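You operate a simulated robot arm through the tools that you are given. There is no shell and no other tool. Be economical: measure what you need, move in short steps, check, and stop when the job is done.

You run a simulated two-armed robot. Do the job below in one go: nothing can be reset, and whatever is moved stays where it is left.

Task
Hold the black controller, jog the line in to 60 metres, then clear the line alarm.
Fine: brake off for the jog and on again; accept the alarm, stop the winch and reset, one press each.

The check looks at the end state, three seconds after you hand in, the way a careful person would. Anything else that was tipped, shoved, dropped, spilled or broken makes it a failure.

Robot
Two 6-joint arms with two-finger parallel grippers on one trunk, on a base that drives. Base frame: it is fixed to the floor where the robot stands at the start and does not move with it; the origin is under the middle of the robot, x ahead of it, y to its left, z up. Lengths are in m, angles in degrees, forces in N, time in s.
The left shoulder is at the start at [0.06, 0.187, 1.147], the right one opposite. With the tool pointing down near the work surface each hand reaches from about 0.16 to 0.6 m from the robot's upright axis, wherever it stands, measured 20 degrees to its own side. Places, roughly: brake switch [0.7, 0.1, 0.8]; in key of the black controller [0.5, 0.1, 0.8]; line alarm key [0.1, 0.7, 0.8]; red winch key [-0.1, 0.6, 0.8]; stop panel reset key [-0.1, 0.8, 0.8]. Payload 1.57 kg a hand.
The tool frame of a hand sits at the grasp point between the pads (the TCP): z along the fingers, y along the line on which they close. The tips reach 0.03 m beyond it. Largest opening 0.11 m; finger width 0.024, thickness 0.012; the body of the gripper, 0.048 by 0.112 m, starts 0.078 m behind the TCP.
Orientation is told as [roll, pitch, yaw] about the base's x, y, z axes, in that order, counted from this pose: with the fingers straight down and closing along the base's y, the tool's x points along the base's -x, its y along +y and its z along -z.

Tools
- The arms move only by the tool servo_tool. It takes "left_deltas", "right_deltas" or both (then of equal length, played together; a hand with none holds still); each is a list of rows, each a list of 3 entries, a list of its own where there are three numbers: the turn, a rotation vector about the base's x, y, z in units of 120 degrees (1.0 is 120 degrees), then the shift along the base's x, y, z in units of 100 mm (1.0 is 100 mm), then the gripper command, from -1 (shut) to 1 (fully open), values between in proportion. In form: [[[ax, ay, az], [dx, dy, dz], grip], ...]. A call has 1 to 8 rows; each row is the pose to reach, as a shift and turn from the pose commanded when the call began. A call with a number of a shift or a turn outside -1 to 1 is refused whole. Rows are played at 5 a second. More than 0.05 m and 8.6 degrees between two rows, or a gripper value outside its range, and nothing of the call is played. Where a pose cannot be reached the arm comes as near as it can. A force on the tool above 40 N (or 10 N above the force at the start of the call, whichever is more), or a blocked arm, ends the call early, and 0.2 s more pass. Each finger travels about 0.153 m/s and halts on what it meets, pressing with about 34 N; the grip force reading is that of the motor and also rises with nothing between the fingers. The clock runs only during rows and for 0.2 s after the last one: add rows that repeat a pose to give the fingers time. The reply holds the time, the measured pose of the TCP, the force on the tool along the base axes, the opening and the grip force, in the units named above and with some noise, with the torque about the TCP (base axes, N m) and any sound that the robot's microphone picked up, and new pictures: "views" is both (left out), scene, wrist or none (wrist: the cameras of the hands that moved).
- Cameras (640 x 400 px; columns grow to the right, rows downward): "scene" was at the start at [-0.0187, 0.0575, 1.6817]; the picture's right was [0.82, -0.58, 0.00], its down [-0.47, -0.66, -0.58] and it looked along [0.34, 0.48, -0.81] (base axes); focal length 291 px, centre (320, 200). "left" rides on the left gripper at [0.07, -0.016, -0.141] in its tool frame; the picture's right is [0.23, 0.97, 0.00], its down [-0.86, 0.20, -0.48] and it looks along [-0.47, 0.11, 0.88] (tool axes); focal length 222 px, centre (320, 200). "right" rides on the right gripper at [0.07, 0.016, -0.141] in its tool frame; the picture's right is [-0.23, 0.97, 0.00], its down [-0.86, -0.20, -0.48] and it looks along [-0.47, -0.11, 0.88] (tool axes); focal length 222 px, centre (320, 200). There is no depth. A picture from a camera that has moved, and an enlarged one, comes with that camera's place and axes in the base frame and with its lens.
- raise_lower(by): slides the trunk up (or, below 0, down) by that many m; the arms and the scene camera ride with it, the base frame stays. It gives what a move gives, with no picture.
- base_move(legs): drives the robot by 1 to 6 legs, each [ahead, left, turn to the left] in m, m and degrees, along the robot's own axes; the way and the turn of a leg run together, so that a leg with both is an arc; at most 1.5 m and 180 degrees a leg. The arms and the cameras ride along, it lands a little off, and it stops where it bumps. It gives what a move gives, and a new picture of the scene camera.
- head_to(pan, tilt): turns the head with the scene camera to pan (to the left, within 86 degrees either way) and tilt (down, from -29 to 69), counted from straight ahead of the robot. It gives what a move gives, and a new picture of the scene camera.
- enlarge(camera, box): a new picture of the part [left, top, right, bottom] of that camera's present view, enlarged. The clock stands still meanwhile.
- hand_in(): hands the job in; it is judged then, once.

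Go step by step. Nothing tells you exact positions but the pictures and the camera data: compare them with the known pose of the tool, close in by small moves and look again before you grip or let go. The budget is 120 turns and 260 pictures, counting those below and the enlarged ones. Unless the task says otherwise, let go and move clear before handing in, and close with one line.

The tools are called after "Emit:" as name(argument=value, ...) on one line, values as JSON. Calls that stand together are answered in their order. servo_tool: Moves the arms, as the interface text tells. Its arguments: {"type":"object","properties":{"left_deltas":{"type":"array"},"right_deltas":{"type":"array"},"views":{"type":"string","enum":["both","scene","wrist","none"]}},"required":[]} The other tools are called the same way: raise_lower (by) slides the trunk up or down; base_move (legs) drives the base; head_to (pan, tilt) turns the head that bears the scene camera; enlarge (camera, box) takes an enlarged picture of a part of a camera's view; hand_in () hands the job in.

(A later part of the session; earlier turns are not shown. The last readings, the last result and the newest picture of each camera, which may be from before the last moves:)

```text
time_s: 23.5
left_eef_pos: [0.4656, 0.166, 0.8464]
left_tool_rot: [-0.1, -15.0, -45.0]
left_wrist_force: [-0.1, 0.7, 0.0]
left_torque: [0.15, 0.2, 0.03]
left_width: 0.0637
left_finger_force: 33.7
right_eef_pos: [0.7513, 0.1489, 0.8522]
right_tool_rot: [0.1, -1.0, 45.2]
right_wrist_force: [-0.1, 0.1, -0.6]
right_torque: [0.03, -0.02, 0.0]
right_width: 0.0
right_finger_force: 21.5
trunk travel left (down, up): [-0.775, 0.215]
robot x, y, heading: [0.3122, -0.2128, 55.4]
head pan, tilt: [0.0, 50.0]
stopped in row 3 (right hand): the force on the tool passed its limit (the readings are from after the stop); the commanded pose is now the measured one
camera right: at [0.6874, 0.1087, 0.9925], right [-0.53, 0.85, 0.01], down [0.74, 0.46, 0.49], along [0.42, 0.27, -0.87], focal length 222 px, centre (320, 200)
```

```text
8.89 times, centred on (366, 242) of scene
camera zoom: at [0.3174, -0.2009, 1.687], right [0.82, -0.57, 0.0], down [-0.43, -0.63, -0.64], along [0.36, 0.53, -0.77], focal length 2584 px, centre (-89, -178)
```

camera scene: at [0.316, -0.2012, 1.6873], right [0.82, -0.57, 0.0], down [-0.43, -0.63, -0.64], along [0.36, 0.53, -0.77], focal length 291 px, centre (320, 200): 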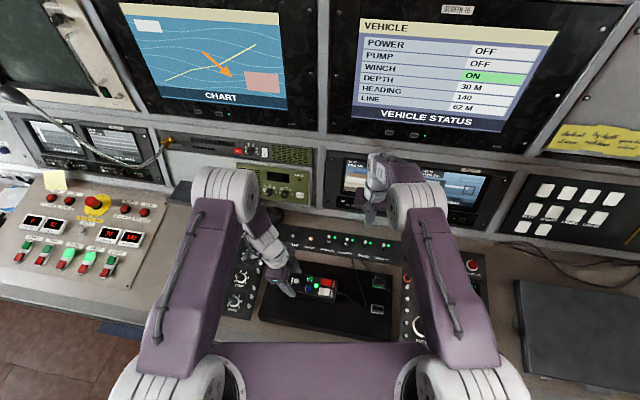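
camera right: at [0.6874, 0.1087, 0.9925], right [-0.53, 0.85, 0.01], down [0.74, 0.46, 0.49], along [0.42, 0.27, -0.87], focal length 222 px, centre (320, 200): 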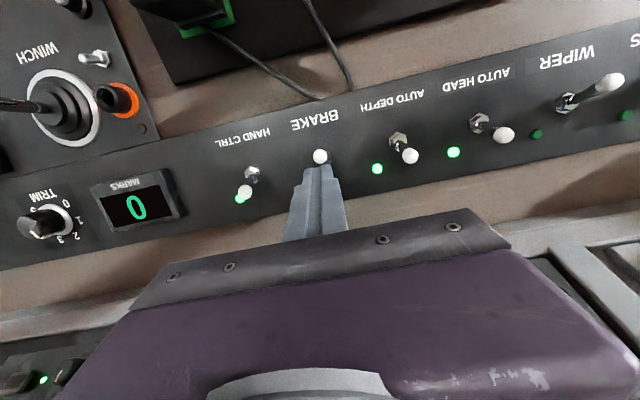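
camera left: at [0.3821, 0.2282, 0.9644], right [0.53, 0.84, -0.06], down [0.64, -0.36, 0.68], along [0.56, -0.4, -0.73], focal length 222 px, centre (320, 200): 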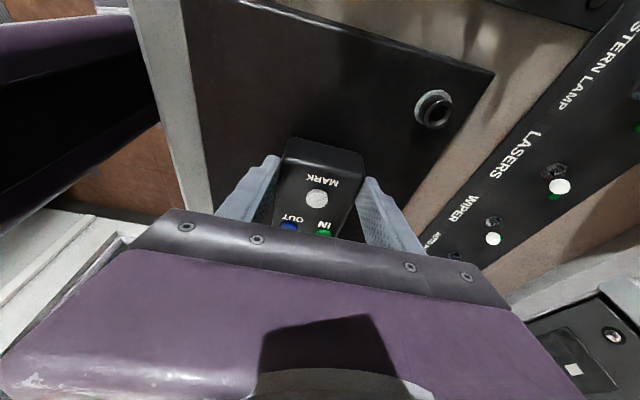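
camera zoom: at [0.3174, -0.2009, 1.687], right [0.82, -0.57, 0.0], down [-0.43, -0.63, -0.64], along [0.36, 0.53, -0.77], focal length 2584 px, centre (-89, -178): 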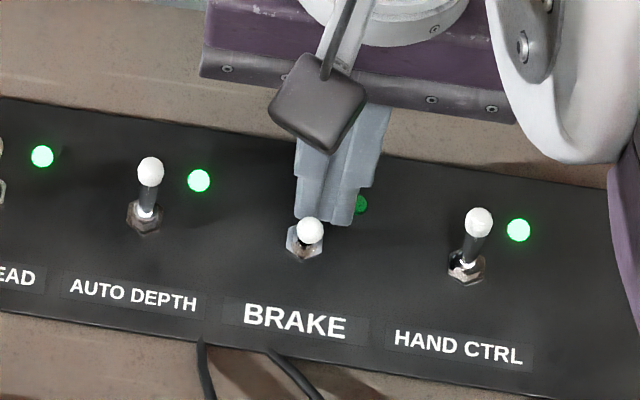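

The brake LED is now off. I'll retract back and up, then swing the right hand over toward the IN key with a 30° lean to the right.

Emit:
servo_tool(right_deltas=[[[0, 0, 0], [0.1, 0.1, 0.05], -1], [[0, 0, 0], [0.1, 0.1, 0.5], -1], [[0, 0, 0], [0.1, 0.1, 1.0], -1], [[0.045, 0.045, 0], [-0.2, 0, 1.0], -1], [[0.09, 0.09, 0], [-0.6, 0, 1.0], -1], [[0.135, 0.135, 0], [-1.0, 0, 1.0], -1], [[0.177, 0.177, 0], [-1.0, 0, 1.0], -1]], views="scene")

Emit:
enlarge(camera="scene", box=[310, 200, 430, 275])

```text
time_s: 25.1
left_eef_pos: [0.4669, 0.1643, 0.8463]
left_tool_rot: [-0.1, -14.9, -45.0]
left_wrist_force: [0.2, -0.6, 0.4]
left_torque: [0.16, 0.17, 0.01]
left_width: 0.0637
left_finger_force: 34.2
right_eef_pos: [0.651, 0.1494, 0.9505]
right_tool_rot: [30.2, -0.8, 44.6]
right_wrist_force: [0.0, -0.3, 0.2]
right_torque: [-0.01, 0.03, 0.03]
right_width: 0.0
right_finger_force: 21.5
trunk travel left (down, up): [-0.775, 0.215]
robot x, y, heading: [0.3046, -0.2136, 55.8]
head pan, tilt: [0.0, 50.0]
camera scene: at [0.3194, -0.2012, 1.6873], right [0.82, -0.57, 0.0], down [-0.43, -0.63, -0.64], along [0.36, 0.53, -0.77], focal length 291 px, centre (320, 200)
```

scene: 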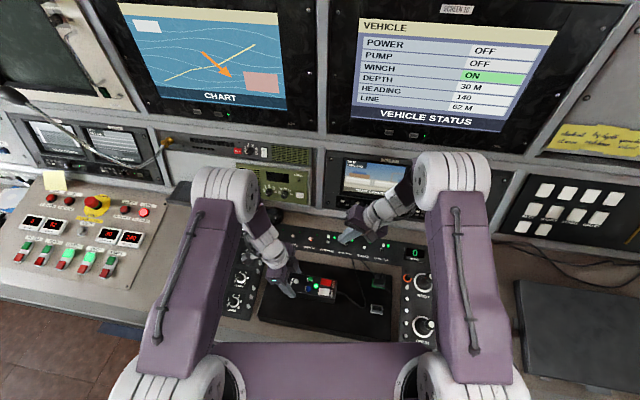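

```text
5.33 times, centred on (370, 238) of scene
camera zoom: at [0.3194, -0.2012, 1.6873], right [0.82, -0.57, 0.0], down [-0.43, -0.63, -0.64], along [0.36, 0.53, -0.77], focal length 1550 px, centre (53, 0)
```

zoom: 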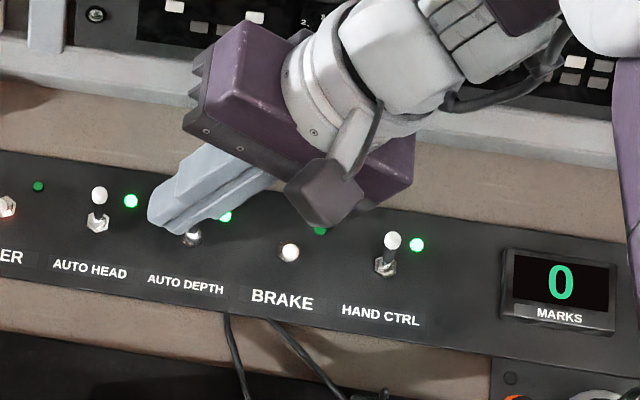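

The brake is off; the LINE key on the stop panel looks brighter than before. I'll check it while moving above IN.

Emit:
servo_tool(right_deltas=[[[0, 0, 0], [-0.4, 0, 0], -1], [[0, 0, 0], [-0.8, 0, 0], -1], [[0, 0, 0], [-1.0, -0.1, 0], -1], [[0, 0, 0], [-1.0, -0.1, 0], -1]], views="scene")

Emit:
enlarge(camera="scene", box=[10, 160, 170, 260])

Emit:
enlarge(camera="scene", box=[260, 220, 380, 295])

```text
time_s: 26.1
left_eef_pos: [0.4661, 0.166, 0.8465]
left_tool_rot: [-0.2, -15.0, -45.0]
left_wrist_force: [-0.3, -0.4, 0.1]
left_torque: [0.18, 0.14, 0.03]
left_width: 0.0635
left_finger_force: 34.3
right_eef_pos: [0.5516, 0.1393, 0.9523]
right_tool_rot: [30.1, -0.9, 44.6]
right_wrist_force: [0.3, 0.0, 0.7]
right_torque: [0.0, -0.04, 0.0]
right_width: 0.0003
right_finger_force: 21.4
trunk travel left (down, up): [-0.775, 0.215]
robot x, y, heading: [0.3046, -0.2099, 55.5]
head pan, tilt: [0.0, 50.0]
camera scene: at [0.3171, -0.2004, 1.6873], right [0.82, -0.57, 0.0], down [-0.43, -0.63, -0.64], along [0.36, 0.53, -0.77], focal length 291 px, centre (320, 200)
```

scene: 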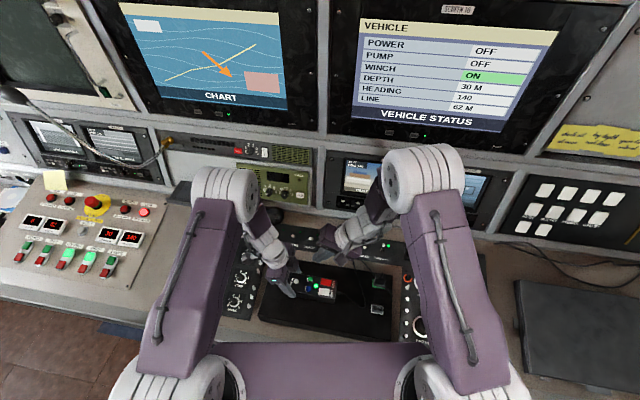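

```text
4.00 times, centred on (90, 210) of scene
camera zoom: at [0.3171, -0.2004, 1.6873], right [0.82, -0.57, 0.0], down [-0.43, -0.63, -0.64], along [0.36, 0.53, -0.77], focal length 1163 px, centre (1240, 160)
```

zoom: 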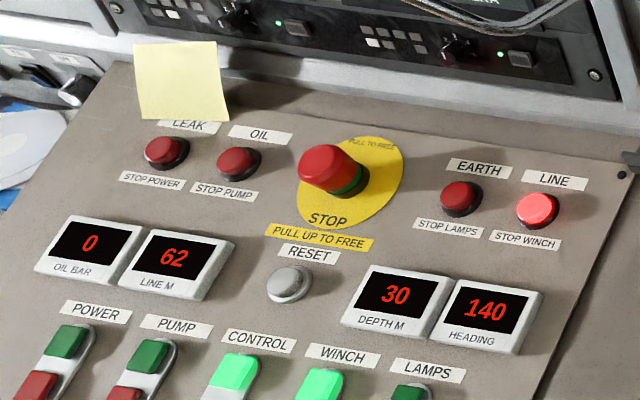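

```text
5.33 times, centred on (320, 258) of scene
camera zoom: at [0.3171, -0.2004, 1.6873], right [0.82, -0.57, 0.0], down [-0.43, -0.63, -0.64], along [0.36, 0.53, -0.77], focal length 1550 px, centre (320, -107)
```

zoom: 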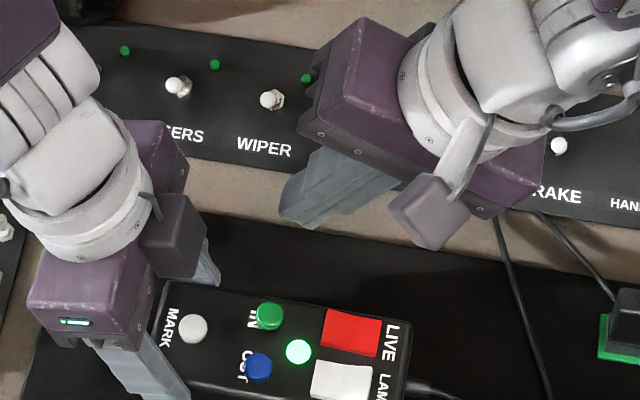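

The LINE alarm lamp is lit now. Lowering the right fingertip to about 25 mm above IN and checking alignment.

Emit:
servo_tool(right_deltas=[[[0, 0, 0], [-0.35, -0.065, 0], -1], [[0, 0, 0], [-0.35, -0.065, -0.25], -1], [[0, 0, 0], [-0.35, -0.065, -0.47], -1], [[0, 0, 0], [-0.35, -0.065, -0.47], -1]], views="wrist")

Emit:
enlarge(camera="scene", box=[264, 240, 360, 300])

Emit:
enlarge(camera="right", box=[220, 80, 412, 200])

```text
time_s: 27.1
left_eef_pos: [0.4651, 0.1665, 0.8465]
left_tool_rot: [-0.2, -15.0, -45.0]
left_wrist_force: [-0.8, 0.2, -0.7]
left_torque: [0.17, 0.14, 0.02]
left_width: 0.0636
left_finger_force: 34.4
right_eef_pos: [0.5145, 0.1337, 0.9059]
right_tool_rot: [30.3, -1.0, 44.6]
right_wrist_force: [0.7, -0.2, -0.2]
right_torque: [-0.04, 0.01, 0.01]
right_width: 0.0
right_finger_force: 21.1
trunk travel left (down, up): [-0.775, 0.215]
robot x, y, heading: [0.3069, -0.2114, 55.7]
head pan, tilt: [0.0, 50.0]
camera right: at [0.5025, 0.0411, 1.0356], right [-0.43, 0.75, 0.49], down [0.9, 0.3, 0.33], along [0.1, 0.58, -0.81], focal length 222 px, centre (320, 200)
```

right: 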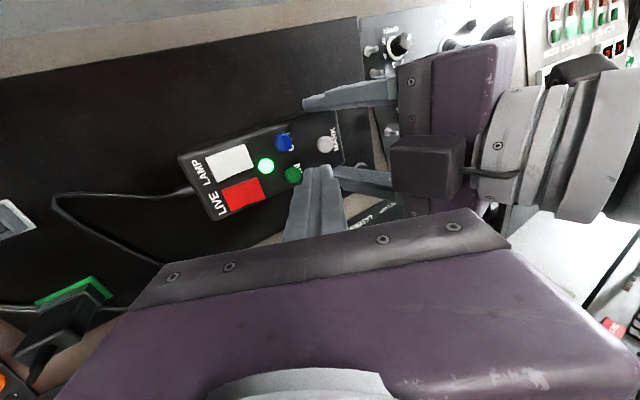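

```text
6.67 times, centred on (312, 270) of scene
camera zoom: at [0.3162, -0.2009, 1.6872], right [0.82, -0.57, 0.0], down [-0.43, -0.63, -0.64], along [0.36, 0.53, -0.77], focal length 1938 px, centre (373, -267)
```

zoom: 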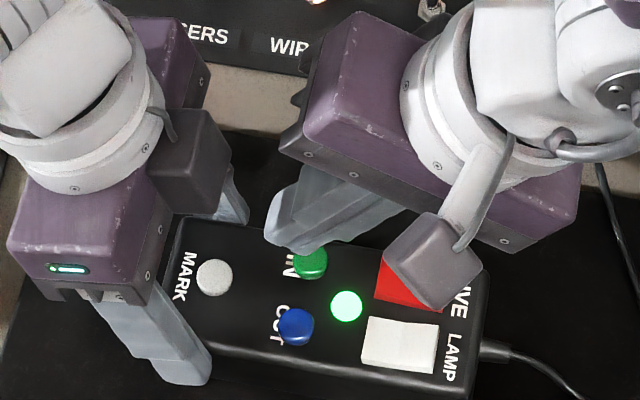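

```text
3.33 times, centred on (316, 140) of right
camera zoom: at [0.5025, 0.0411, 1.0356], right [-0.43, 0.75, 0.49], down [0.9, 0.3, 0.33], along [0.1, 0.58, -0.81], focal length 740 px, centre (333, 400)
```

zoom: 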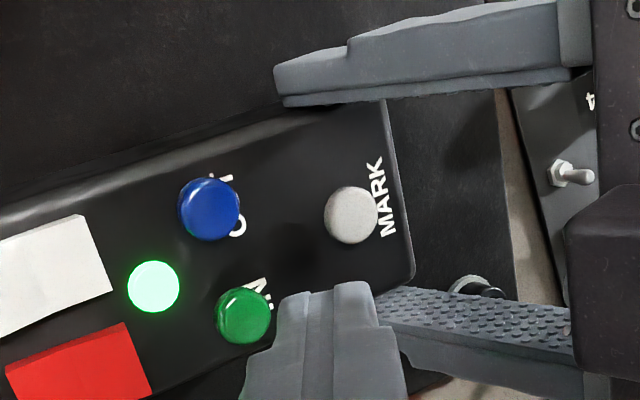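

Aligned with IN to within 2 mm. I'll lower to just above, then make a short tap and come back up.

Emit:
servo_tool(right_deltas=[[[0, 0, 0], [0.015, -0.01, -0.1], -1], [[0, 0, 0], [0.015, -0.01, -0.2], -1], [[0, 0, 0], [0.015, -0.01, -0.24], -1], [[0, 0, 0], [0.015, -0.01, -0.27], -1], [[0, 0, 0], [0.015, -0.01, -0.27], -1]], views="scene")

Emit:
enlarge(camera="scene", box=[264, 240, 360, 300])

```text
time_s: 28.3
left_eef_pos: [0.4669, 0.1663, 0.8466]
left_tool_rot: [-0.3, -14.8, -45.0]
left_wrist_force: [-0.7, 0.1, 0.0]
left_torque: [0.14, 0.16, 0.02]
left_width: 0.0639
left_finger_force: 34.1
right_eef_pos: [0.5168, 0.1316, 0.8778]
right_tool_rot: [30.1, -0.9, 44.5]
right_wrist_force: [-0.7, -1.1, 0.2]
right_torque: [0.02, -0.01, 0.0]
right_width: 0.0002
right_finger_force: 21.3
trunk travel left (down, up): [-0.775, 0.215]
robot x, y, heading: [0.3065, -0.2136, 55.5]
head pan, tilt: [0.0, 50.0]
camera scene: at [0.3169, -0.2006, 1.6873], right [0.82, -0.57, 0.0], down [-0.43, -0.63, -0.64], along [0.36, 0.53, -0.77], focal length 291 px, centre (320, 200)
```

scene: 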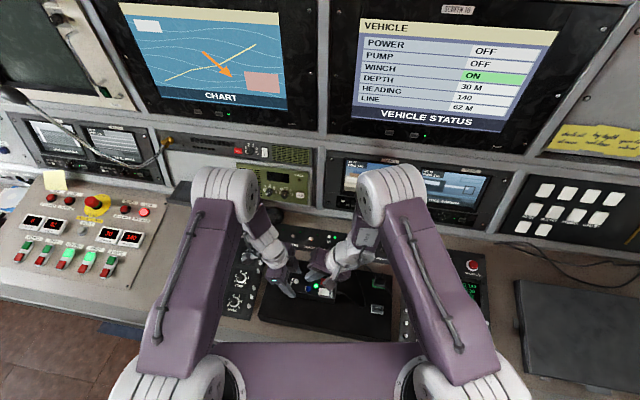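

```text
6.67 times, centred on (312, 270) of scene
camera zoom: at [0.3169, -0.2006, 1.6873], right [0.82, -0.57, 0.0], down [-0.43, -0.63, -0.64], along [0.36, 0.53, -0.77], focal length 1938 px, centre (373, -267)
```

zoom: 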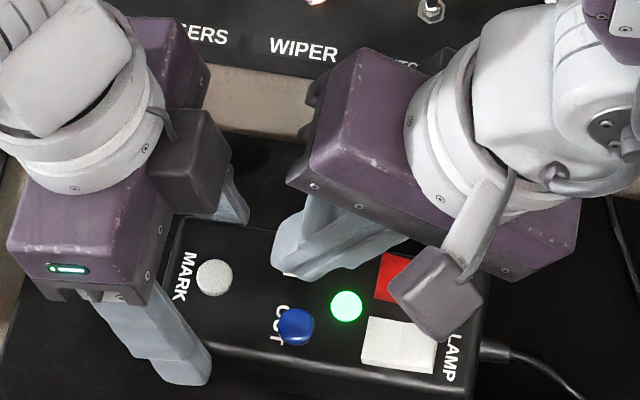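

Almost touching, and no force yet. Short tap: 5 mm down and back.

Emit:
servo_tool(right_deltas=[[[0, 0, 0], [0, 0, -0.03], -1], [[0, 0, 0], [0, 0, -0.05], -1], [[0, 0, 0], [0, 0, 0.03], -1]], views="scene")

```text
time_s: 29.1
left_eef_pos: [0.4661, 0.1665, 0.8456]
left_tool_rot: [-0.2, -15.0, -45.1]
left_wrist_force: [0.7, -0.4, -0.4]
left_torque: [0.16, 0.17, 0.01]
left_width: 0.0637
left_finger_force: 33.8
right_eef_pos: [0.5165, 0.1316, 0.8815]
right_tool_rot: [30.2, -0.8, 44.4]
right_wrist_force: [-0.4, 0.5, -0.2]
right_torque: [0.01, -0.01, 0.01]
right_width: 0.0
right_finger_force: 21.3
trunk travel left (down, up): [-0.775, 0.215]
robot x, y, heading: [0.3067, -0.2124, 55.6]
head pan, tilt: [0.0, 50.0]
camera scene: at [0.3167, -0.2008, 1.6872], right [0.82, -0.57, 0.0], down [-0.43, -0.63, -0.64], along [0.36, 0.53, -0.77], focal length 291 px, centre (320, 200)
```

scene: 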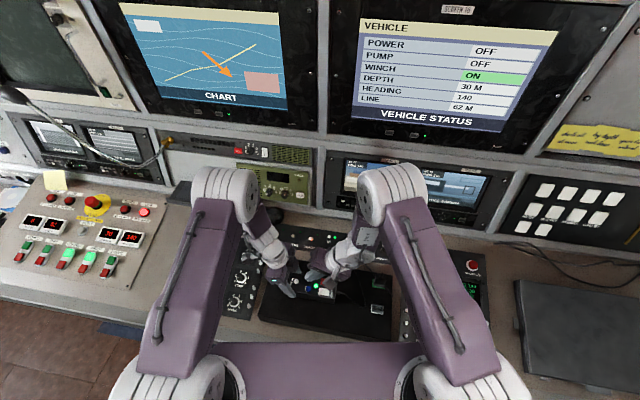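

LINE still 62; the tap didn't reach the key. Going a bit deeper, then back up.

Emit:
servo_tool(right_deltas=[[[0, 0, 0], [0, 0, -0.08], -1], [[0, 0, 0], [0, 0, -0.11], -1], [[0, 0, 0], [0, 0, -0.11], -1]], views="scene")

```text
time_s: 29.9
left_eef_pos: [0.4662, 0.1673, 0.8463]
left_tool_rot: [-0.2, -15.0, -45.0]
left_wrist_force: [0.3, 0.5, -5.0]
left_torque: [0.21, 0.24, 0.14]
left_width: 0.0635
left_finger_force: 33.9
right_eef_pos: [0.5167, 0.1325, 0.8693]
right_tool_rot: [30.1, -1.0, 44.6]
right_wrist_force: [-0.3, -0.1, 8.2]
right_torque: [0.03, 0.0, -0.01]
right_width: 0.0002
right_finger_force: 21.5
trunk travel left (down, up): [-0.775, 0.215]
robot x, y, heading: [0.3097, -0.2152, 56.0]
head pan, tilt: [0.0, 50.0]
heard: click
camera scene: at [0.317, -0.2006, 1.6873], right [0.82, -0.57, 0.0], down [-0.43, -0.63, -0.64], along [0.36, 0.53, -0.77], focal length 291 px, centre (320, 200)
```

scene: 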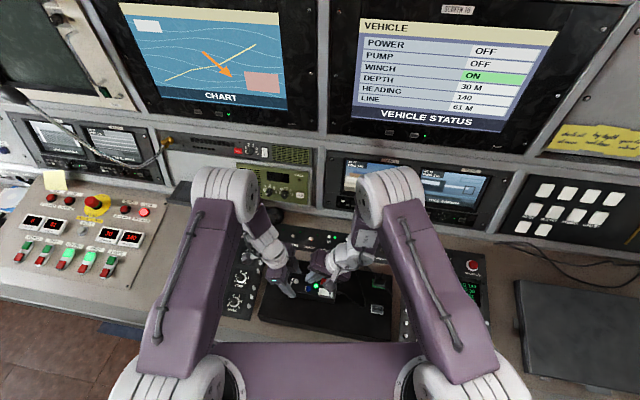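

A click, and LINE reads 61. Releasing and checking.

Emit:
servo_tool(right_deltas=[[[0, 0, 0], [0, 0, 0.1], -1], [[0, 0, 0], [0, 0, 0.12], -1]], views="scene")

Emit:
enlarge(camera="scene", box=[340, 20, 532, 140])

```text
time_s: 30.5
left_eef_pos: [0.4666, 0.1659, 0.8468]
left_tool_rot: [-0.2, -15.0, -45.0]
left_wrist_force: [0.1, -0.2, -0.6]
left_torque: [0.17, 0.15, 0.02]
left_width: 0.0635
left_finger_force: 33.9
right_eef_pos: [0.5158, 0.1313, 0.8817]
right_tool_rot: [30.1, -0.9, 44.6]
right_wrist_force: [-0.1, 0.3, -0.1]
right_torque: [-0.02, 0.04, 0.03]
right_width: 0.0
right_finger_force: 21.5
trunk travel left (down, up): [-0.775, 0.215]
robot x, y, heading: [0.3095, -0.2132, 55.5]
head pan, tilt: [0.0, 50.0]
camera scene: at [0.317, -0.2005, 1.6872], right [0.82, -0.57, 0.0], down [-0.43, -0.63, -0.64], along [0.36, 0.53, -0.77], focal length 291 px, centre (320, 200)
```

scene: 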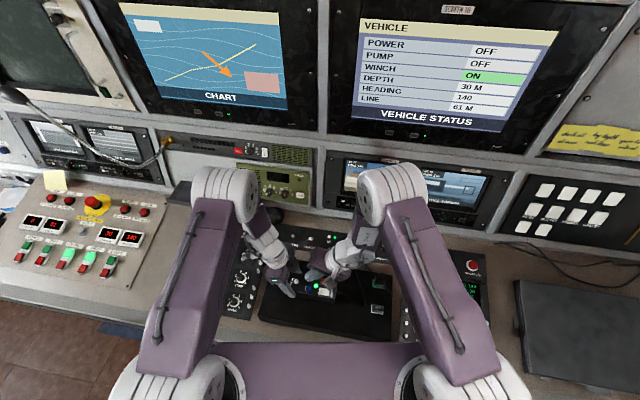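

```text
3.33 times, centred on (436, 80) of scene
camera zoom: at [0.317, -0.2005, 1.6872], right [0.82, -0.57, 0.0], down [-0.43, -0.63, -0.64], along [0.36, 0.53, -0.77], focal length 969 px, centre (-67, 600)
```

zoom: 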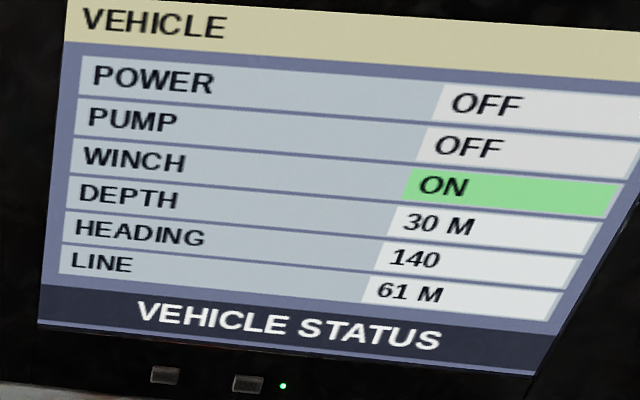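

61 holds (LINE lamp blinks). One more identical press of one metre.

Emit:
servo_tool(right_deltas=[[[0, 0, 0], [0, 0, -0.08], -1], [[0, 0, 0], [0, 0, -0.12], -1], [[0, 0, 0], [0, 0, -0.12], -1], [[0, 0, 0], [0, 0, 0.1], -1], [[0, 0, 0], [0, 0, 0.3], -1]], views="scene")

Emit:
enlarge(camera="scene", box=[340, 20, 532, 140])

```text
time_s: 31.7
left_eef_pos: [0.4658, 0.1662, 0.8465]
left_tool_rot: [-0.1, -15.0, -44.9]
left_wrist_force: [0.4, 0.4, 0.7]
left_torque: [0.17, 0.17, -0.01]
left_width: 0.0637
left_finger_force: 33.5
right_eef_pos: [0.5166, 0.1304, 0.9126]
right_tool_rot: [30.2, -1.0, 44.6]
right_wrist_force: [-0.1, 0.4, 0.0]
right_torque: [0.01, -0.01, 0.01]
right_width: 0.0001
right_finger_force: 21.6
trunk travel left (down, up): [-0.775, 0.215]
robot x, y, heading: [0.3091, -0.2106, 55.8]
head pan, tilt: [0.0, 50.0]
heard: click
camera scene: at [0.3166, -0.2011, 1.6872], right [0.82, -0.57, 0.0], down [-0.43, -0.63, -0.64], along [0.36, 0.53, -0.77], focal length 291 px, centre (320, 200)
```

scene: 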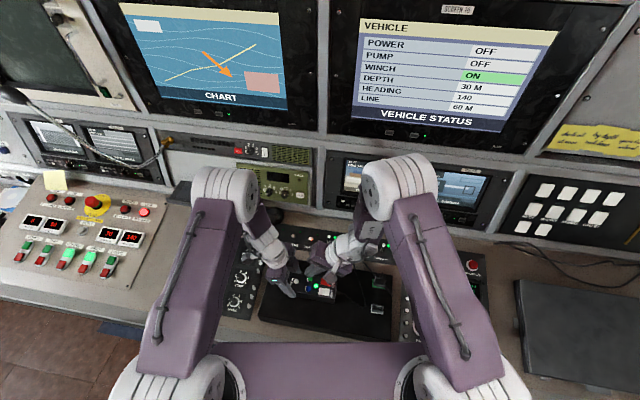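

```text
3.33 times, centred on (436, 80) of scene
camera zoom: at [0.3166, -0.2011, 1.6872], right [0.82, -0.57, 0.0], down [-0.43, -0.63, -0.64], along [0.36, 0.53, -0.77], focal length 969 px, centre (-67, 600)
```

zoom: 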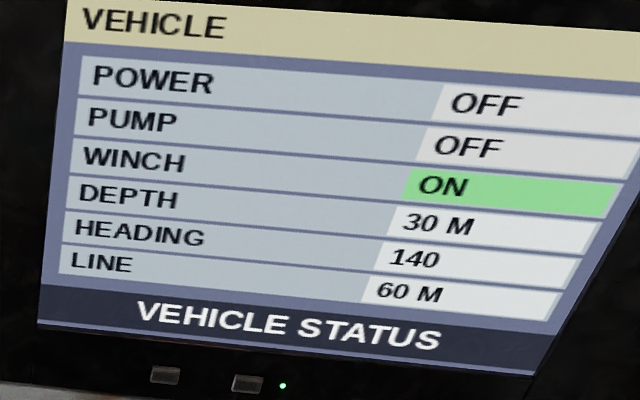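

LINE 60 M. Now brake on again: lift, straighten the right hand and bring it to the near side of the brake toggle.

Emit:
servo_tool(right_deltas=[[[0, 0, 0], [0.1, -0.05, 0.4], -1], [[-0.04, -0.04, 0], [0.4, -0.05, 0.6], -1], [[-0.08, -0.08, 0], [0.8, -0.05, 0.6], -1], [[-0.12, -0.12, 0], [1.0, -0.05, 0.6], -1], [[-0.16, -0.16, 0], [1.0, -0.05, 0.6], -1], [[-0.177, -0.177, 0], [1.0, -0.05, 0.6], -1]], views="none")

Emit:
servo_tool(right_deltas=[[[0, 0, 0], [0.4, -0.03, 0], -1], [[0, 0, 0], [0.8, -0.05, 0], -1], [[0, 0, 0], [1.0, -0.06, -0.2], -1], [[0, 0, 0], [1.0, -0.06, -0.5], -1], [[0, 0, 0], [1.0, -0.06, -0.5], -1]], views="wrist")

Emit:
enlarge(camera="scene", box=[310, 215, 406, 275])

```text
time_s: 33.1
left_eef_pos: [0.4658, 0.1665, 0.8473]
left_tool_rot: [-0.2, -15.0, -45.0]
left_wrist_force: [-0.4, -0.2, 0.6]
left_torque: [0.16, 0.12, -0.02]
left_width: 0.0636
left_finger_force: 33.7
right_eef_pos: [0.6167, 0.1267, 0.9721]
right_tool_rot: [0.0, -1.0, 44.9]
right_wrist_force: [-0.2, -0.7, -0.1]
right_torque: [-0.01, 0.0, 0.01]
right_width: 0.0
right_finger_force: 21.3
trunk travel left (down, up): [-0.775, 0.215]
robot x, y, heading: [0.3047, -0.2116, 55.7]
head pan, tilt: [0.0, 50.0]
```

```text
time_s: 34.3
left_eef_pos: [0.4655, 0.1652, 0.8458]
left_tool_rot: [-0.2, -15.0, -45.0]
left_wrist_force: [0.2, -0.9, 0.3]
left_torque: [0.1, 0.01, 0.0]
left_width: 0.0638
left_finger_force: 34.3
right_eef_pos: [0.7166, 0.1201, 0.9213]
right_tool_rot: [0.0, -1.0, 45.2]
right_wrist_force: [-0.8, 0.3, -0.1]
right_torque: [0.0, 0.02, 0.01]
right_width: 0.0
right_finger_force: 20.9
trunk travel left (down, up): [-0.775, 0.215]
robot x, y, heading: [0.3096, -0.2123, 55.4]
head pan, tilt: [0.0, 50.0]
camera right: at [0.6546, 0.0802, 1.0622], right [-0.53, 0.85, 0.01], down [0.74, 0.46, 0.49], along [0.42, 0.27, -0.87], focal length 222 px, centre (320, 200)
```

right: 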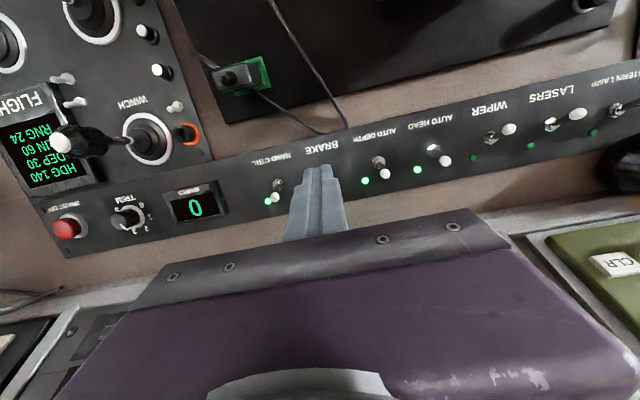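

```text
6.67 times, centred on (358, 245) of scene
camera zoom: at [0.317, -0.201, 1.6872], right [0.82, -0.57, 0.0], down [-0.43, -0.63, -0.64], along [0.36, 0.53, -0.77], focal length 1938 px, centre (67, -100)
```

zoom: 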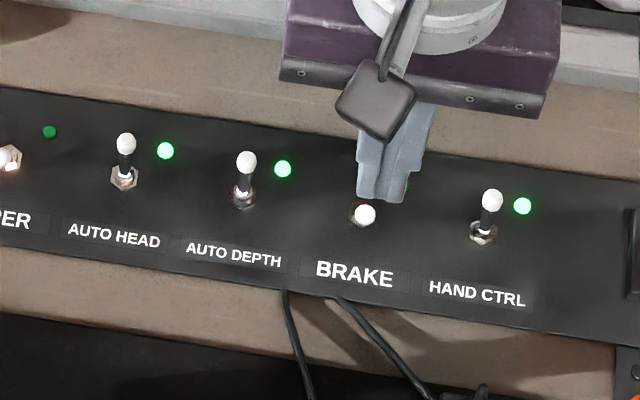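

The off-position ball is at about [0.730, 0.133]. I'll back off 15 mm, lower, and look before pushing.

Emit:
servo_tool(right_deltas=[[[0, 0, 0], [-0.12, -0.12, 0], -1], [[0, 0, 0], [-0.12, -0.12, -0.35], -1], [[0, 0, 0], [-0.12, -0.12, -0.71], -1], [[0, 0, 0], [-0.12, -0.12, -0.71], -1]], views="none")

Emit:
enlarge(camera="scene", box=[310, 215, 406, 275])

Emit:
enlarge(camera="right", box=[220, 80, 412, 200])

```text
time_s: 35.3
left_eef_pos: [0.4651, 0.1667, 0.845]
left_tool_rot: [-0.2, -15.0, -45.1]
left_wrist_force: [0.1, -0.4, 0.2]
left_torque: [0.07, 0.02, -0.05]
left_width: 0.0637
left_finger_force: 34.0
right_eef_pos: [0.7055, 0.1086, 0.8494]
right_tool_rot: [0.2, -1.0, 45.0]
right_wrist_force: [0.5, -0.5, -0.7]
right_torque: [-0.01, 0.01, -0.02]
right_width: 0.0
right_finger_force: 21.1
trunk travel left (down, up): [-0.775, 0.215]
robot x, y, heading: [0.3069, -0.2094, 55.6]
head pan, tilt: [0.0, 50.0]
```

```text
6.67 times, centred on (358, 245) of scene
camera zoom: at [0.3168, -0.2008, 1.6872], right [0.82, -0.57, 0.0], down [-0.43, -0.63, -0.64], along [0.36, 0.53, -0.77], focal length 1938 px, centre (67, -100)
```

zoom: 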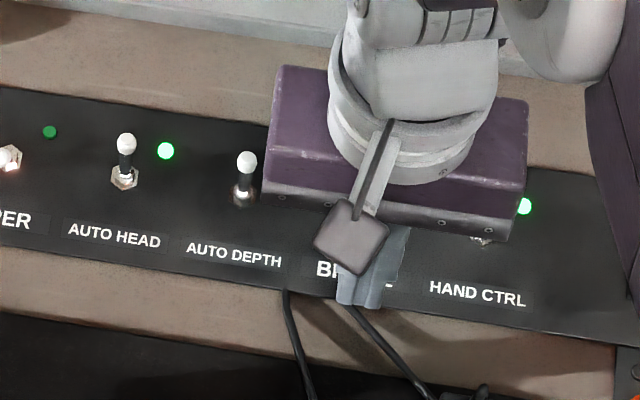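

```text
3.33 times, centred on (316, 140) of right
camera zoom: at [0.642, 0.0681, 0.9901], right [-0.53, 0.85, 0.01], down [0.74, 0.46, 0.49], along [0.42, 0.27, -0.87], focal length 740 px, centre (333, 400)
```

zoom: 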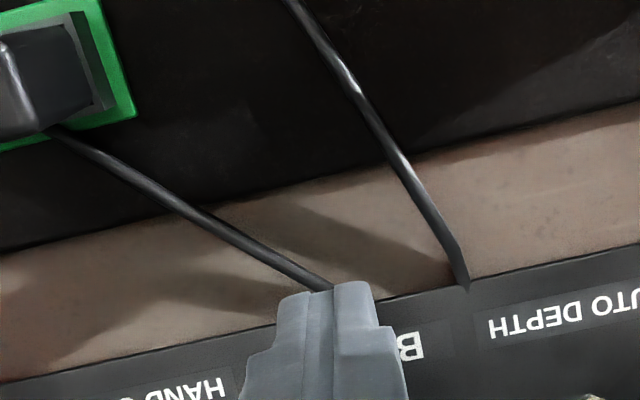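

Fingers are down on the near side without contact. Pushing away in small steps.

Emit:
servo_tool(right_deltas=[[[0, 0, 0], [0.07, 0.07, 0], -1], [[0, 0, 0], [0.14, 0.14, 0], -1], [[0, 0, 0], [0.18, 0.18, 0], -1], [[0, 0, 0], [0.21, 0.21, 0], -1]], views="none")

Emit:
enlarge(camera="scene", box=[310, 215, 406, 275])

Emit:
enlarge(camera="right", box=[160, 50, 480, 250])

```text
time_s: 36.3
left_eef_pos: [0.4663, 0.1666, 0.8465]
left_tool_rot: [-0.1, -15.1, -45.0]
left_wrist_force: [0.2, -1.1, 0.0]
left_torque: [-0.15, -0.17, -0.24]
left_width: 0.0636
left_finger_force: 34.2
right_eef_pos: [0.7258, 0.1299, 0.8502]
right_tool_rot: [0.1, -1.1, 45.1]
right_wrist_force: [-1.1, 0.2, 0.2]
right_torque: [0.01, 0.01, 0.02]
right_width: 0.0002
right_finger_force: 21.0
trunk travel left (down, up): [-0.775, 0.215]
robot x, y, heading: [0.3092, -0.2135, 55.7]
head pan, tilt: [0.0, 50.0]
```

```text
6.67 times, centred on (358, 245) of scene
camera zoom: at [0.3168, -0.2001, 1.6873], right [0.82, -0.57, 0.0], down [-0.43, -0.63, -0.64], along [0.36, 0.53, -0.77], focal length 1938 px, centre (67, -100)
```

zoom: 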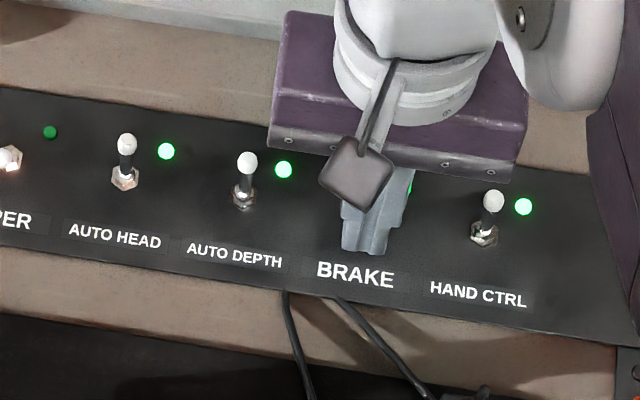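

```text
2.00 times, centred on (320, 150) of right
camera zoom: at [0.6626, 0.0898, 0.9914], right [-0.53, 0.85, 0.01], down [0.74, 0.46, 0.49], along [0.42, 0.27, -0.87], focal length 444 px, centre (320, 300)
```

zoom: 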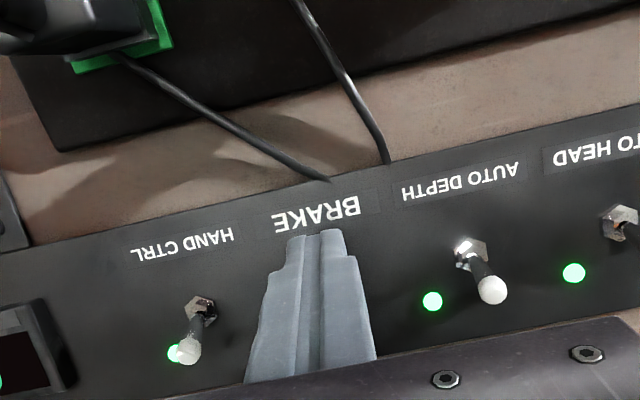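

A bright green sliver at the brake LED suggests it is on. I'll back off and rise to confirm.

Emit:
servo_tool(right_deltas=[[[0, 0, 0], [-0.15, -0.15, 0], -1], [[0, 0, 0], [-0.15, -0.15, 0.45], -1], [[0, 0, 0], [-0.15, -0.15, 0.9], -1], [[0, 0, 0], [0.15, -0.45, 1.0], -1], [[0, 0, 0], [0.45, -0.75, 1.0], -1]], views="scene")

Emit:
enlarge(camera="scene", box=[310, 215, 406, 275])

```text
time_s: 37.5
left_eef_pos: [0.4665, 0.1649, 0.8467]
left_tool_rot: [-0.3, -14.9, -44.8]
left_wrist_force: [0.6, -0.3, -0.4]
left_torque: [0.22, 0.15, 0.02]
left_width: 0.0633
left_finger_force: 34.2
right_eef_pos: [0.7721, 0.0523, 0.9512]
right_tool_rot: [0.2, -1.0, 45.1]
right_wrist_force: [0.8, 0.5, 1.0]
right_torque: [0.02, 0.04, -0.01]
right_width: 0.0001
right_finger_force: 21.3
trunk travel left (down, up): [-0.775, 0.215]
robot x, y, heading: [0.3065, -0.2114, 55.5]
head pan, tilt: [0.0, 50.0]
camera scene: at [0.3183, -0.202, 1.6872], right [0.82, -0.57, 0.0], down [-0.43, -0.63, -0.64], along [0.36, 0.53, -0.77], focal length 291 px, centre (320, 200)
```

scene: 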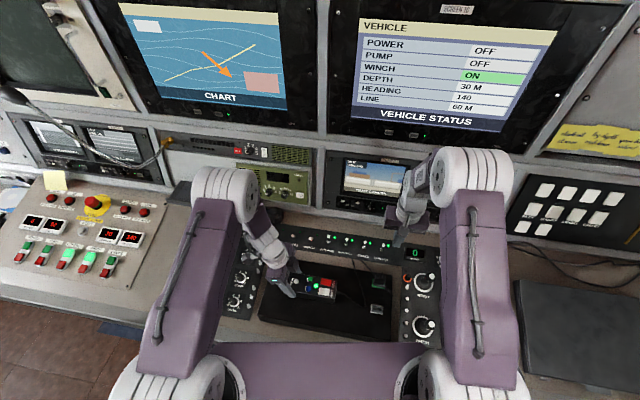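

```text
6.67 times, centred on (358, 245) of scene
camera zoom: at [0.3183, -0.202, 1.6872], right [0.82, -0.57, 0.0], down [-0.43, -0.63, -0.64], along [0.36, 0.53, -0.77], focal length 1938 px, centre (67, -100)
```

zoom: 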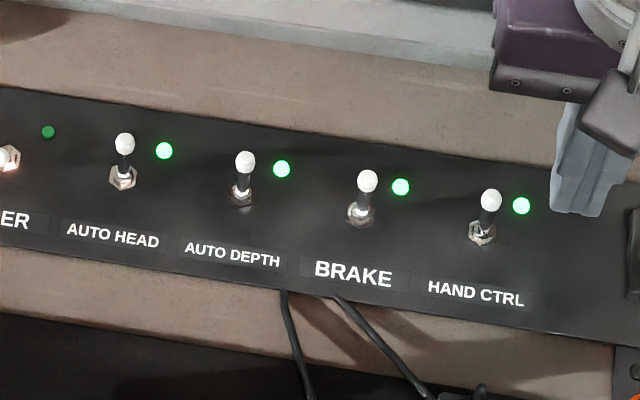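

Brake on again, LINE 60. Now I let go of the controller where it lies and lift the left hand straight up.

Emit:
servo_tool(left_deltas=[[[0, 0, 0], [0, 0, 0], 0.5], [[0, 0, 0], [0, 0, 0], 0.7], [[0, 0, 0], [0, 0, 0.3], 0.7], [[0, 0, 0], [0, 0, 0.7], 0.7], [[0, 0, 0], [0, 0, 1.0], 0.7], [[0, 0, 0], [0, 0, 1.0], 0.7]], views="scene")

Emit:
enlarge(camera="scene", box=[250, 220, 410, 320])

Emit:
enlarge(camera="scene", box=[0, 160, 192, 280])

```text
time_s: 38.9
left_eef_pos: [0.4667, 0.1662, 0.9468]
left_tool_rot: [-0.2, -15.0, -45.1]
left_wrist_force: [-0.7, 0.2, 0.1]
left_torque: [-0.01, 0.0, 0.01]
left_width: 0.0934
left_finger_force: 0.1
right_eef_pos: [0.7702, 0.0528, 0.9509]
right_tool_rot: [0.1, -1.1, 45.2]
right_wrist_force: [-0.4, -0.9, 0.6]
right_torque: [0.0, 0.01, -0.01]
right_width: 0.0002
right_finger_force: 21.3
trunk travel left (down, up): [-0.775, 0.215]
robot x, y, heading: [0.3135, -0.2122, 55.7]
head pan, tilt: [0.0, 50.0]
camera scene: at [0.3169, -0.2005, 1.6873], right [0.82, -0.57, 0.0], down [-0.43, -0.63, -0.64], along [0.36, 0.53, -0.77], focal length 291 px, centre (320, 200)
```

scene: 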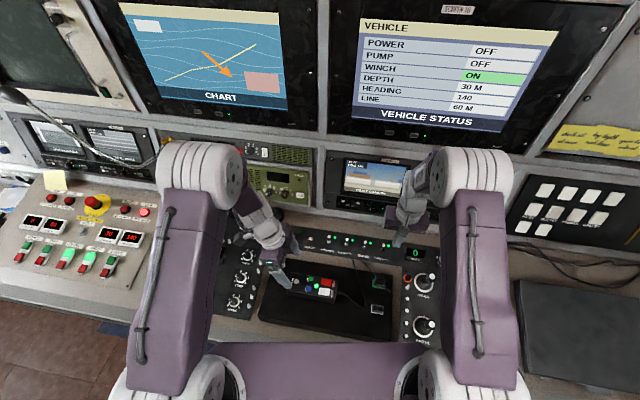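

```text
4.00 times, centred on (330, 270) of scene
camera zoom: at [0.3169, -0.2005, 1.6873], right [0.82, -0.57, 0.0], down [-0.43, -0.63, -0.64], along [0.36, 0.53, -0.77], focal length 1163 px, centre (280, -80)
```

zoom: 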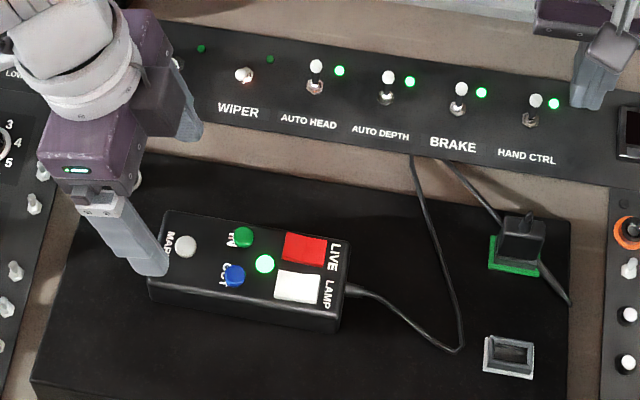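

```text
3.33 times, centred on (96, 220) of scene
camera zoom: at [0.3169, -0.2005, 1.6873], right [0.82, -0.57, 0.0], down [-0.43, -0.63, -0.64], along [0.36, 0.53, -0.77], focal length 969 px, centre (1067, 133)
```

zoom: 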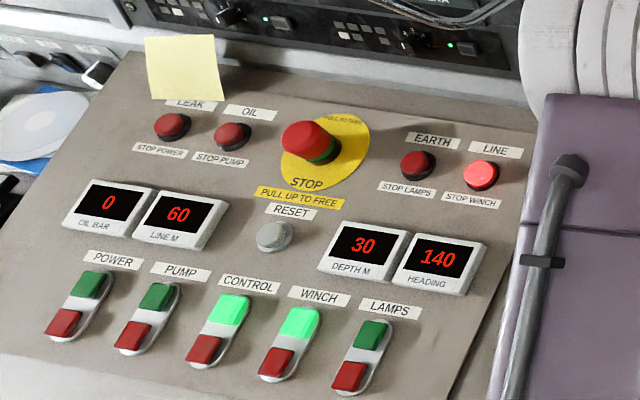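

Controller is back as it was; the LINE lamp blinks and the stop panel reads 60. A gooseneck microphone hangs over the stop panel at about z 1.31, so I'll raise both hands relative to the trunk, retract them and lower the trunk 0.2 m to keep the elbows beneath it.

Emit:
servo_tool(left_deltas=[[[0.022, 0.022, 0], [0, 0, 0.3], -1], [[0.044, 0.044, 0], [0, 0, 0.6], -1], [[0.066, 0.066, 0], [-0.1, -0.1, 1.0], -1], [[0.088, 0.088, 0], [-0.3, -0.3, 1.0], -1], [[0.088, 0.088, 0], [-0.5, -0.5, 1.0], -1], [[0.088, 0.088, 0], [-0.5, -0.5, 1.0], -1]], right_deltas=[[[0, 0, 0], [0, 0, 0.3], -1], [[0, 0, 0], [-0.1, -0.1, 0.6], -1], [[0, 0, 0], [-0.4, -0.4, 1.0], -1], [[0, 0, 0], [-0.7, -0.7, 1.0], -1], [[0, 0, 0], [-1.0, -1.0, 1.0], -1], [[0, 0, 0], [-1.0, -1.0, 1.0], -1]], views="none")

Emit:
servo_tool(left_deltas=[[[0, 0, 0], [0, 0, 0.4], -1], [[0, 0, 0], [0, 0, 0.8], -1], [[0, 0, 0], [0, 0, 1.0], -1], [[0, 0, 0], [0, 0, 1.0], -1]], right_deltas=[[[0, 0, 0], [0, 0, 0.4], -1], [[0, 0, 0], [0, 0, 0.8], -1], [[0, 0, 0], [0, 0, 1.0], -1], [[0, 0, 0], [0, 0, 1.0], -1]], views="scene")

```text
refused: row 3 steps farther than a row can; nothing moved
```

```text
time_s: 39.9
left_eef_pos: [0.4669, 0.1653, 1.0459]
left_tool_rot: [-0.2, -14.9, -45.0]
left_wrist_force: [0.6, 0.7, -0.8]
left_torque: [0.0, 0.0, 0.01]
left_width: 0.0
left_finger_force: 21.2
right_eef_pos: [0.7699, 0.0543, 1.0508]
right_tool_rot: [0.1, -1.0, 45.1]
right_wrist_force: [-0.9, -0.2, -0.2]
right_torque: [0.0, -0.01, -0.01]
right_width: 0.0
right_finger_force: 21.4
trunk travel left (down, up): [-0.775, 0.215]
robot x, y, heading: [0.3068, -0.2102, 55.4]
head pan, tilt: [0.0, 50.0]
camera scene: at [0.3169, -0.2008, 1.6873], right [0.82, -0.57, 0.0], down [-0.43, -0.63, -0.64], along [0.36, 0.53, -0.77], focal length 291 px, centre (320, 200)
```

scene: 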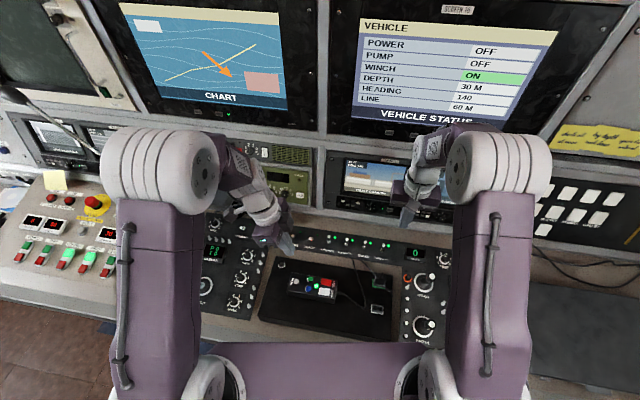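

The first call was refused for too long a step; the lift went fine. Now the retraction and straightening with smaller steps.

Emit:
servo_tool(left_deltas=[[[0.022, 0.022, 0], [-0.1, -0.1, 0.2], -1], [[0.044, 0.044, 0], [-0.2, -0.2, 0.4], -1], [[0.066, 0.066, 0], [-0.3, -0.3, 0.6], -1], [[0.088, 0.088, 0], [-0.4, -0.4, 0.8], -1], [[0.088, 0.088, 0], [-0.5, -0.5, 1.0], -1], [[0.088, 0.088, 0], [-0.5, -0.5, 1.0], -1]], right_deltas=[[[0, 0, 0], [-0.2, -0.2, 0.2], -1], [[0, 0, 0], [-0.4, -0.4, 0.4], -1], [[0, 0, 0], [-0.6, -0.6, 0.6], -1], [[0, 0, 0], [-0.8, -0.8, 0.8], -1], [[0, 0, 0], [-1.0, -1.0, 1.0], -1], [[0, 0, 0], [-1.0, -1.0, 1.0], -1]], views="none")

Emit:
raise_lower(by=-0.2)

Emit:
base_move(legs=[[0, 0, -10.5], [0, 0.4, 0]])

```text
time_s: 41.3
left_eef_pos: [0.4179, 0.1168, 1.1459]
left_tool_rot: [-0.1, -0.1, -44.9]
left_wrist_force: [-0.9, 0.0, 0.5]
left_torque: [-0.02, 0.02, 0.0]
left_width: 0.0002
left_finger_force: 21.5
right_eef_pos: [0.6717, -0.0444, 1.151]
right_tool_rot: [0.1, -0.9, 45.1]
right_wrist_force: [0.3, -0.2, 0.1]
right_torque: [0.01, 0.03, 0.0]
right_width: 0.0
right_finger_force: 21.7
trunk travel left (down, up): [-0.775, 0.215]
robot x, y, heading: [0.3074, -0.2109, 55.5]
head pan, tilt: [0.0, 50.0]
```

```text
time_s: 43.5
left_eef_pos: [0.4166, 0.116, 0.946]
left_tool_rot: [-0.2, -0.1, -45.0]
left_wrist_force: [-0.3, 0.9, 0.0]
left_torque: [0.0, 0.0, -0.02]
left_width: 0.0
left_finger_force: 20.9
right_eef_pos: [0.6711, -0.044, 0.9503]
right_tool_rot: [0.0, -0.9, 45.1]
right_wrist_force: [-0.5, -0.3, 0.2]
right_torque: [-0.02, 0.01, -0.04]
right_width: 0.0
right_finger_force: 21.3
trunk travel left (down, up): [-0.575, 0.415]
robot x, y, heading: [0.3065, -0.2101, 55.5]
head pan, tilt: [0.0, 50.0]
```

```text
time_s: 46.7
left_eef_pos: [0.193, 0.3705, 0.9459]
left_tool_rot: [-0.2, -0.1, -55.4]
left_wrist_force: [-1.1, 0.0, -1.1]
left_torque: [0.05, 0.0, 0.0]
left_width: 0.0001
left_finger_force: 21.7
right_eef_pos: [0.4139, 0.1655, 0.9509]
right_tool_rot: [0.1, -1.0, 34.7]
right_wrist_force: [-0.8, -0.3, 0.6]
right_torque: [-0.01, 0.01, -0.02]
right_width: 0.0001
right_finger_force: 21.0
trunk travel left (down, up): [-0.575, 0.415]
robot x, y, heading: [0.0246, 0.066, 45.1]
head pan, tilt: [0.0, 50.0]
camera scene: at [0.038, 0.0762, 1.4873], right [0.71, -0.7, 0.0], down [-0.54, -0.54, -0.64], along [0.45, 0.46, -0.77], focal length 291 px, centre (320, 200)
```

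scene: 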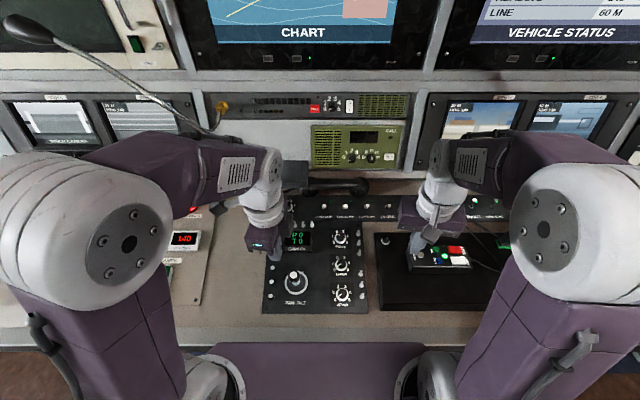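

Heading is square now at 45°. I'll slide another 0.27 m left, and turn the head to the stop panel.

Emit:
base_move(legs=[[0, 0.27, 0]])

Emit:
head_to(pan=15, tilt=52)

```text
time_s: 48.6
left_eef_pos: [0.0014, 0.5593, 0.9474]
left_tool_rot: [-0.1, -0.1, -55.3]
left_wrist_force: [-0.1, 0.1, 0.6]
left_torque: [0.01, -0.02, -0.01]
left_width: 0.0
left_finger_force: 20.6
right_eef_pos: [0.2241, 0.3557, 0.9503]
right_tool_rot: [0.2, -1.0, 34.7]
right_wrist_force: [-0.6, -0.1, -0.2]
right_torque: [0.0, -0.02, -0.02]
right_width: 0.0
right_finger_force: 21.2
trunk travel left (down, up): [-0.575, 0.415]
robot x, y, heading: [-0.1634, 0.2526, 45.2]
head pan, tilt: [0.0, 50.0]
camera scene: at [-0.1527, 0.2653, 1.4873], right [0.71, -0.7, 0.0], down [-0.54, -0.54, -0.64], along [0.45, 0.46, -0.77], focal length 291 px, centre (320, 200)
```

scene: 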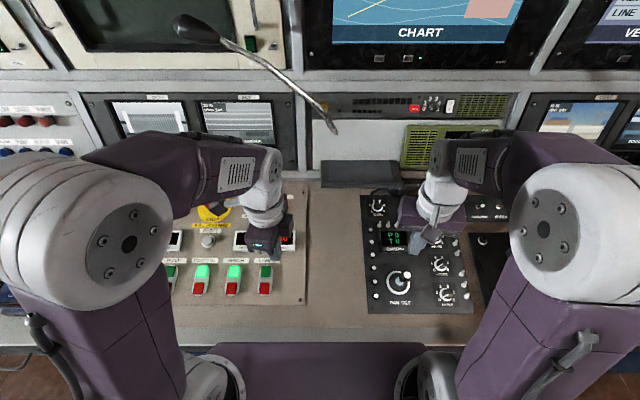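

```text
time_s: 49.3
left_eef_pos: [0.0019, 0.5592, 0.9464]
left_tool_rot: [-0.1, -0.1, -55.2]
left_wrist_force: [-0.2, -1.5, 0.3]
left_torque: [-0.02, 0.0, -0.02]
left_width: 0.0
left_finger_force: 21.1
right_eef_pos: [0.2232, 0.3547, 0.9506]
right_tool_rot: [0.0, -1.0, 34.8]
right_wrist_force: [-0.5, 1.0, -0.2]
right_torque: [0.03, -0.01, -0.01]
right_width: 0.0
right_finger_force: 21.3
trunk travel left (down, up): [-0.575, 0.415]
robot x, y, heading: [-0.1654, 0.2541, 45.3]
head pan, tilt: [15.0, 52.0]
camera scene: at [-0.1692, 0.2754, 1.4846], right [0.87, -0.5, 0.0], down [-0.39, -0.68, -0.62], along [0.31, 0.53, -0.79], focal length 291 px, centre (320, 200)
```

scene: 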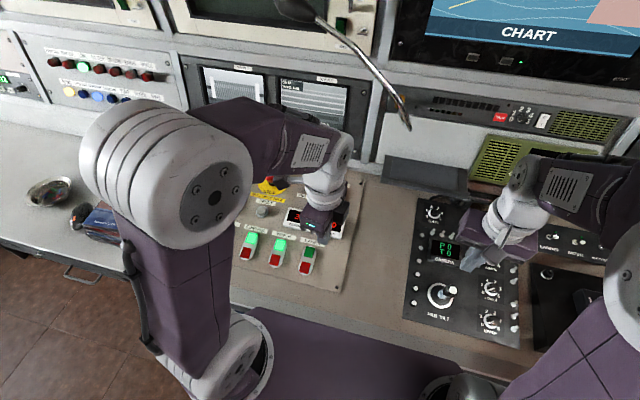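

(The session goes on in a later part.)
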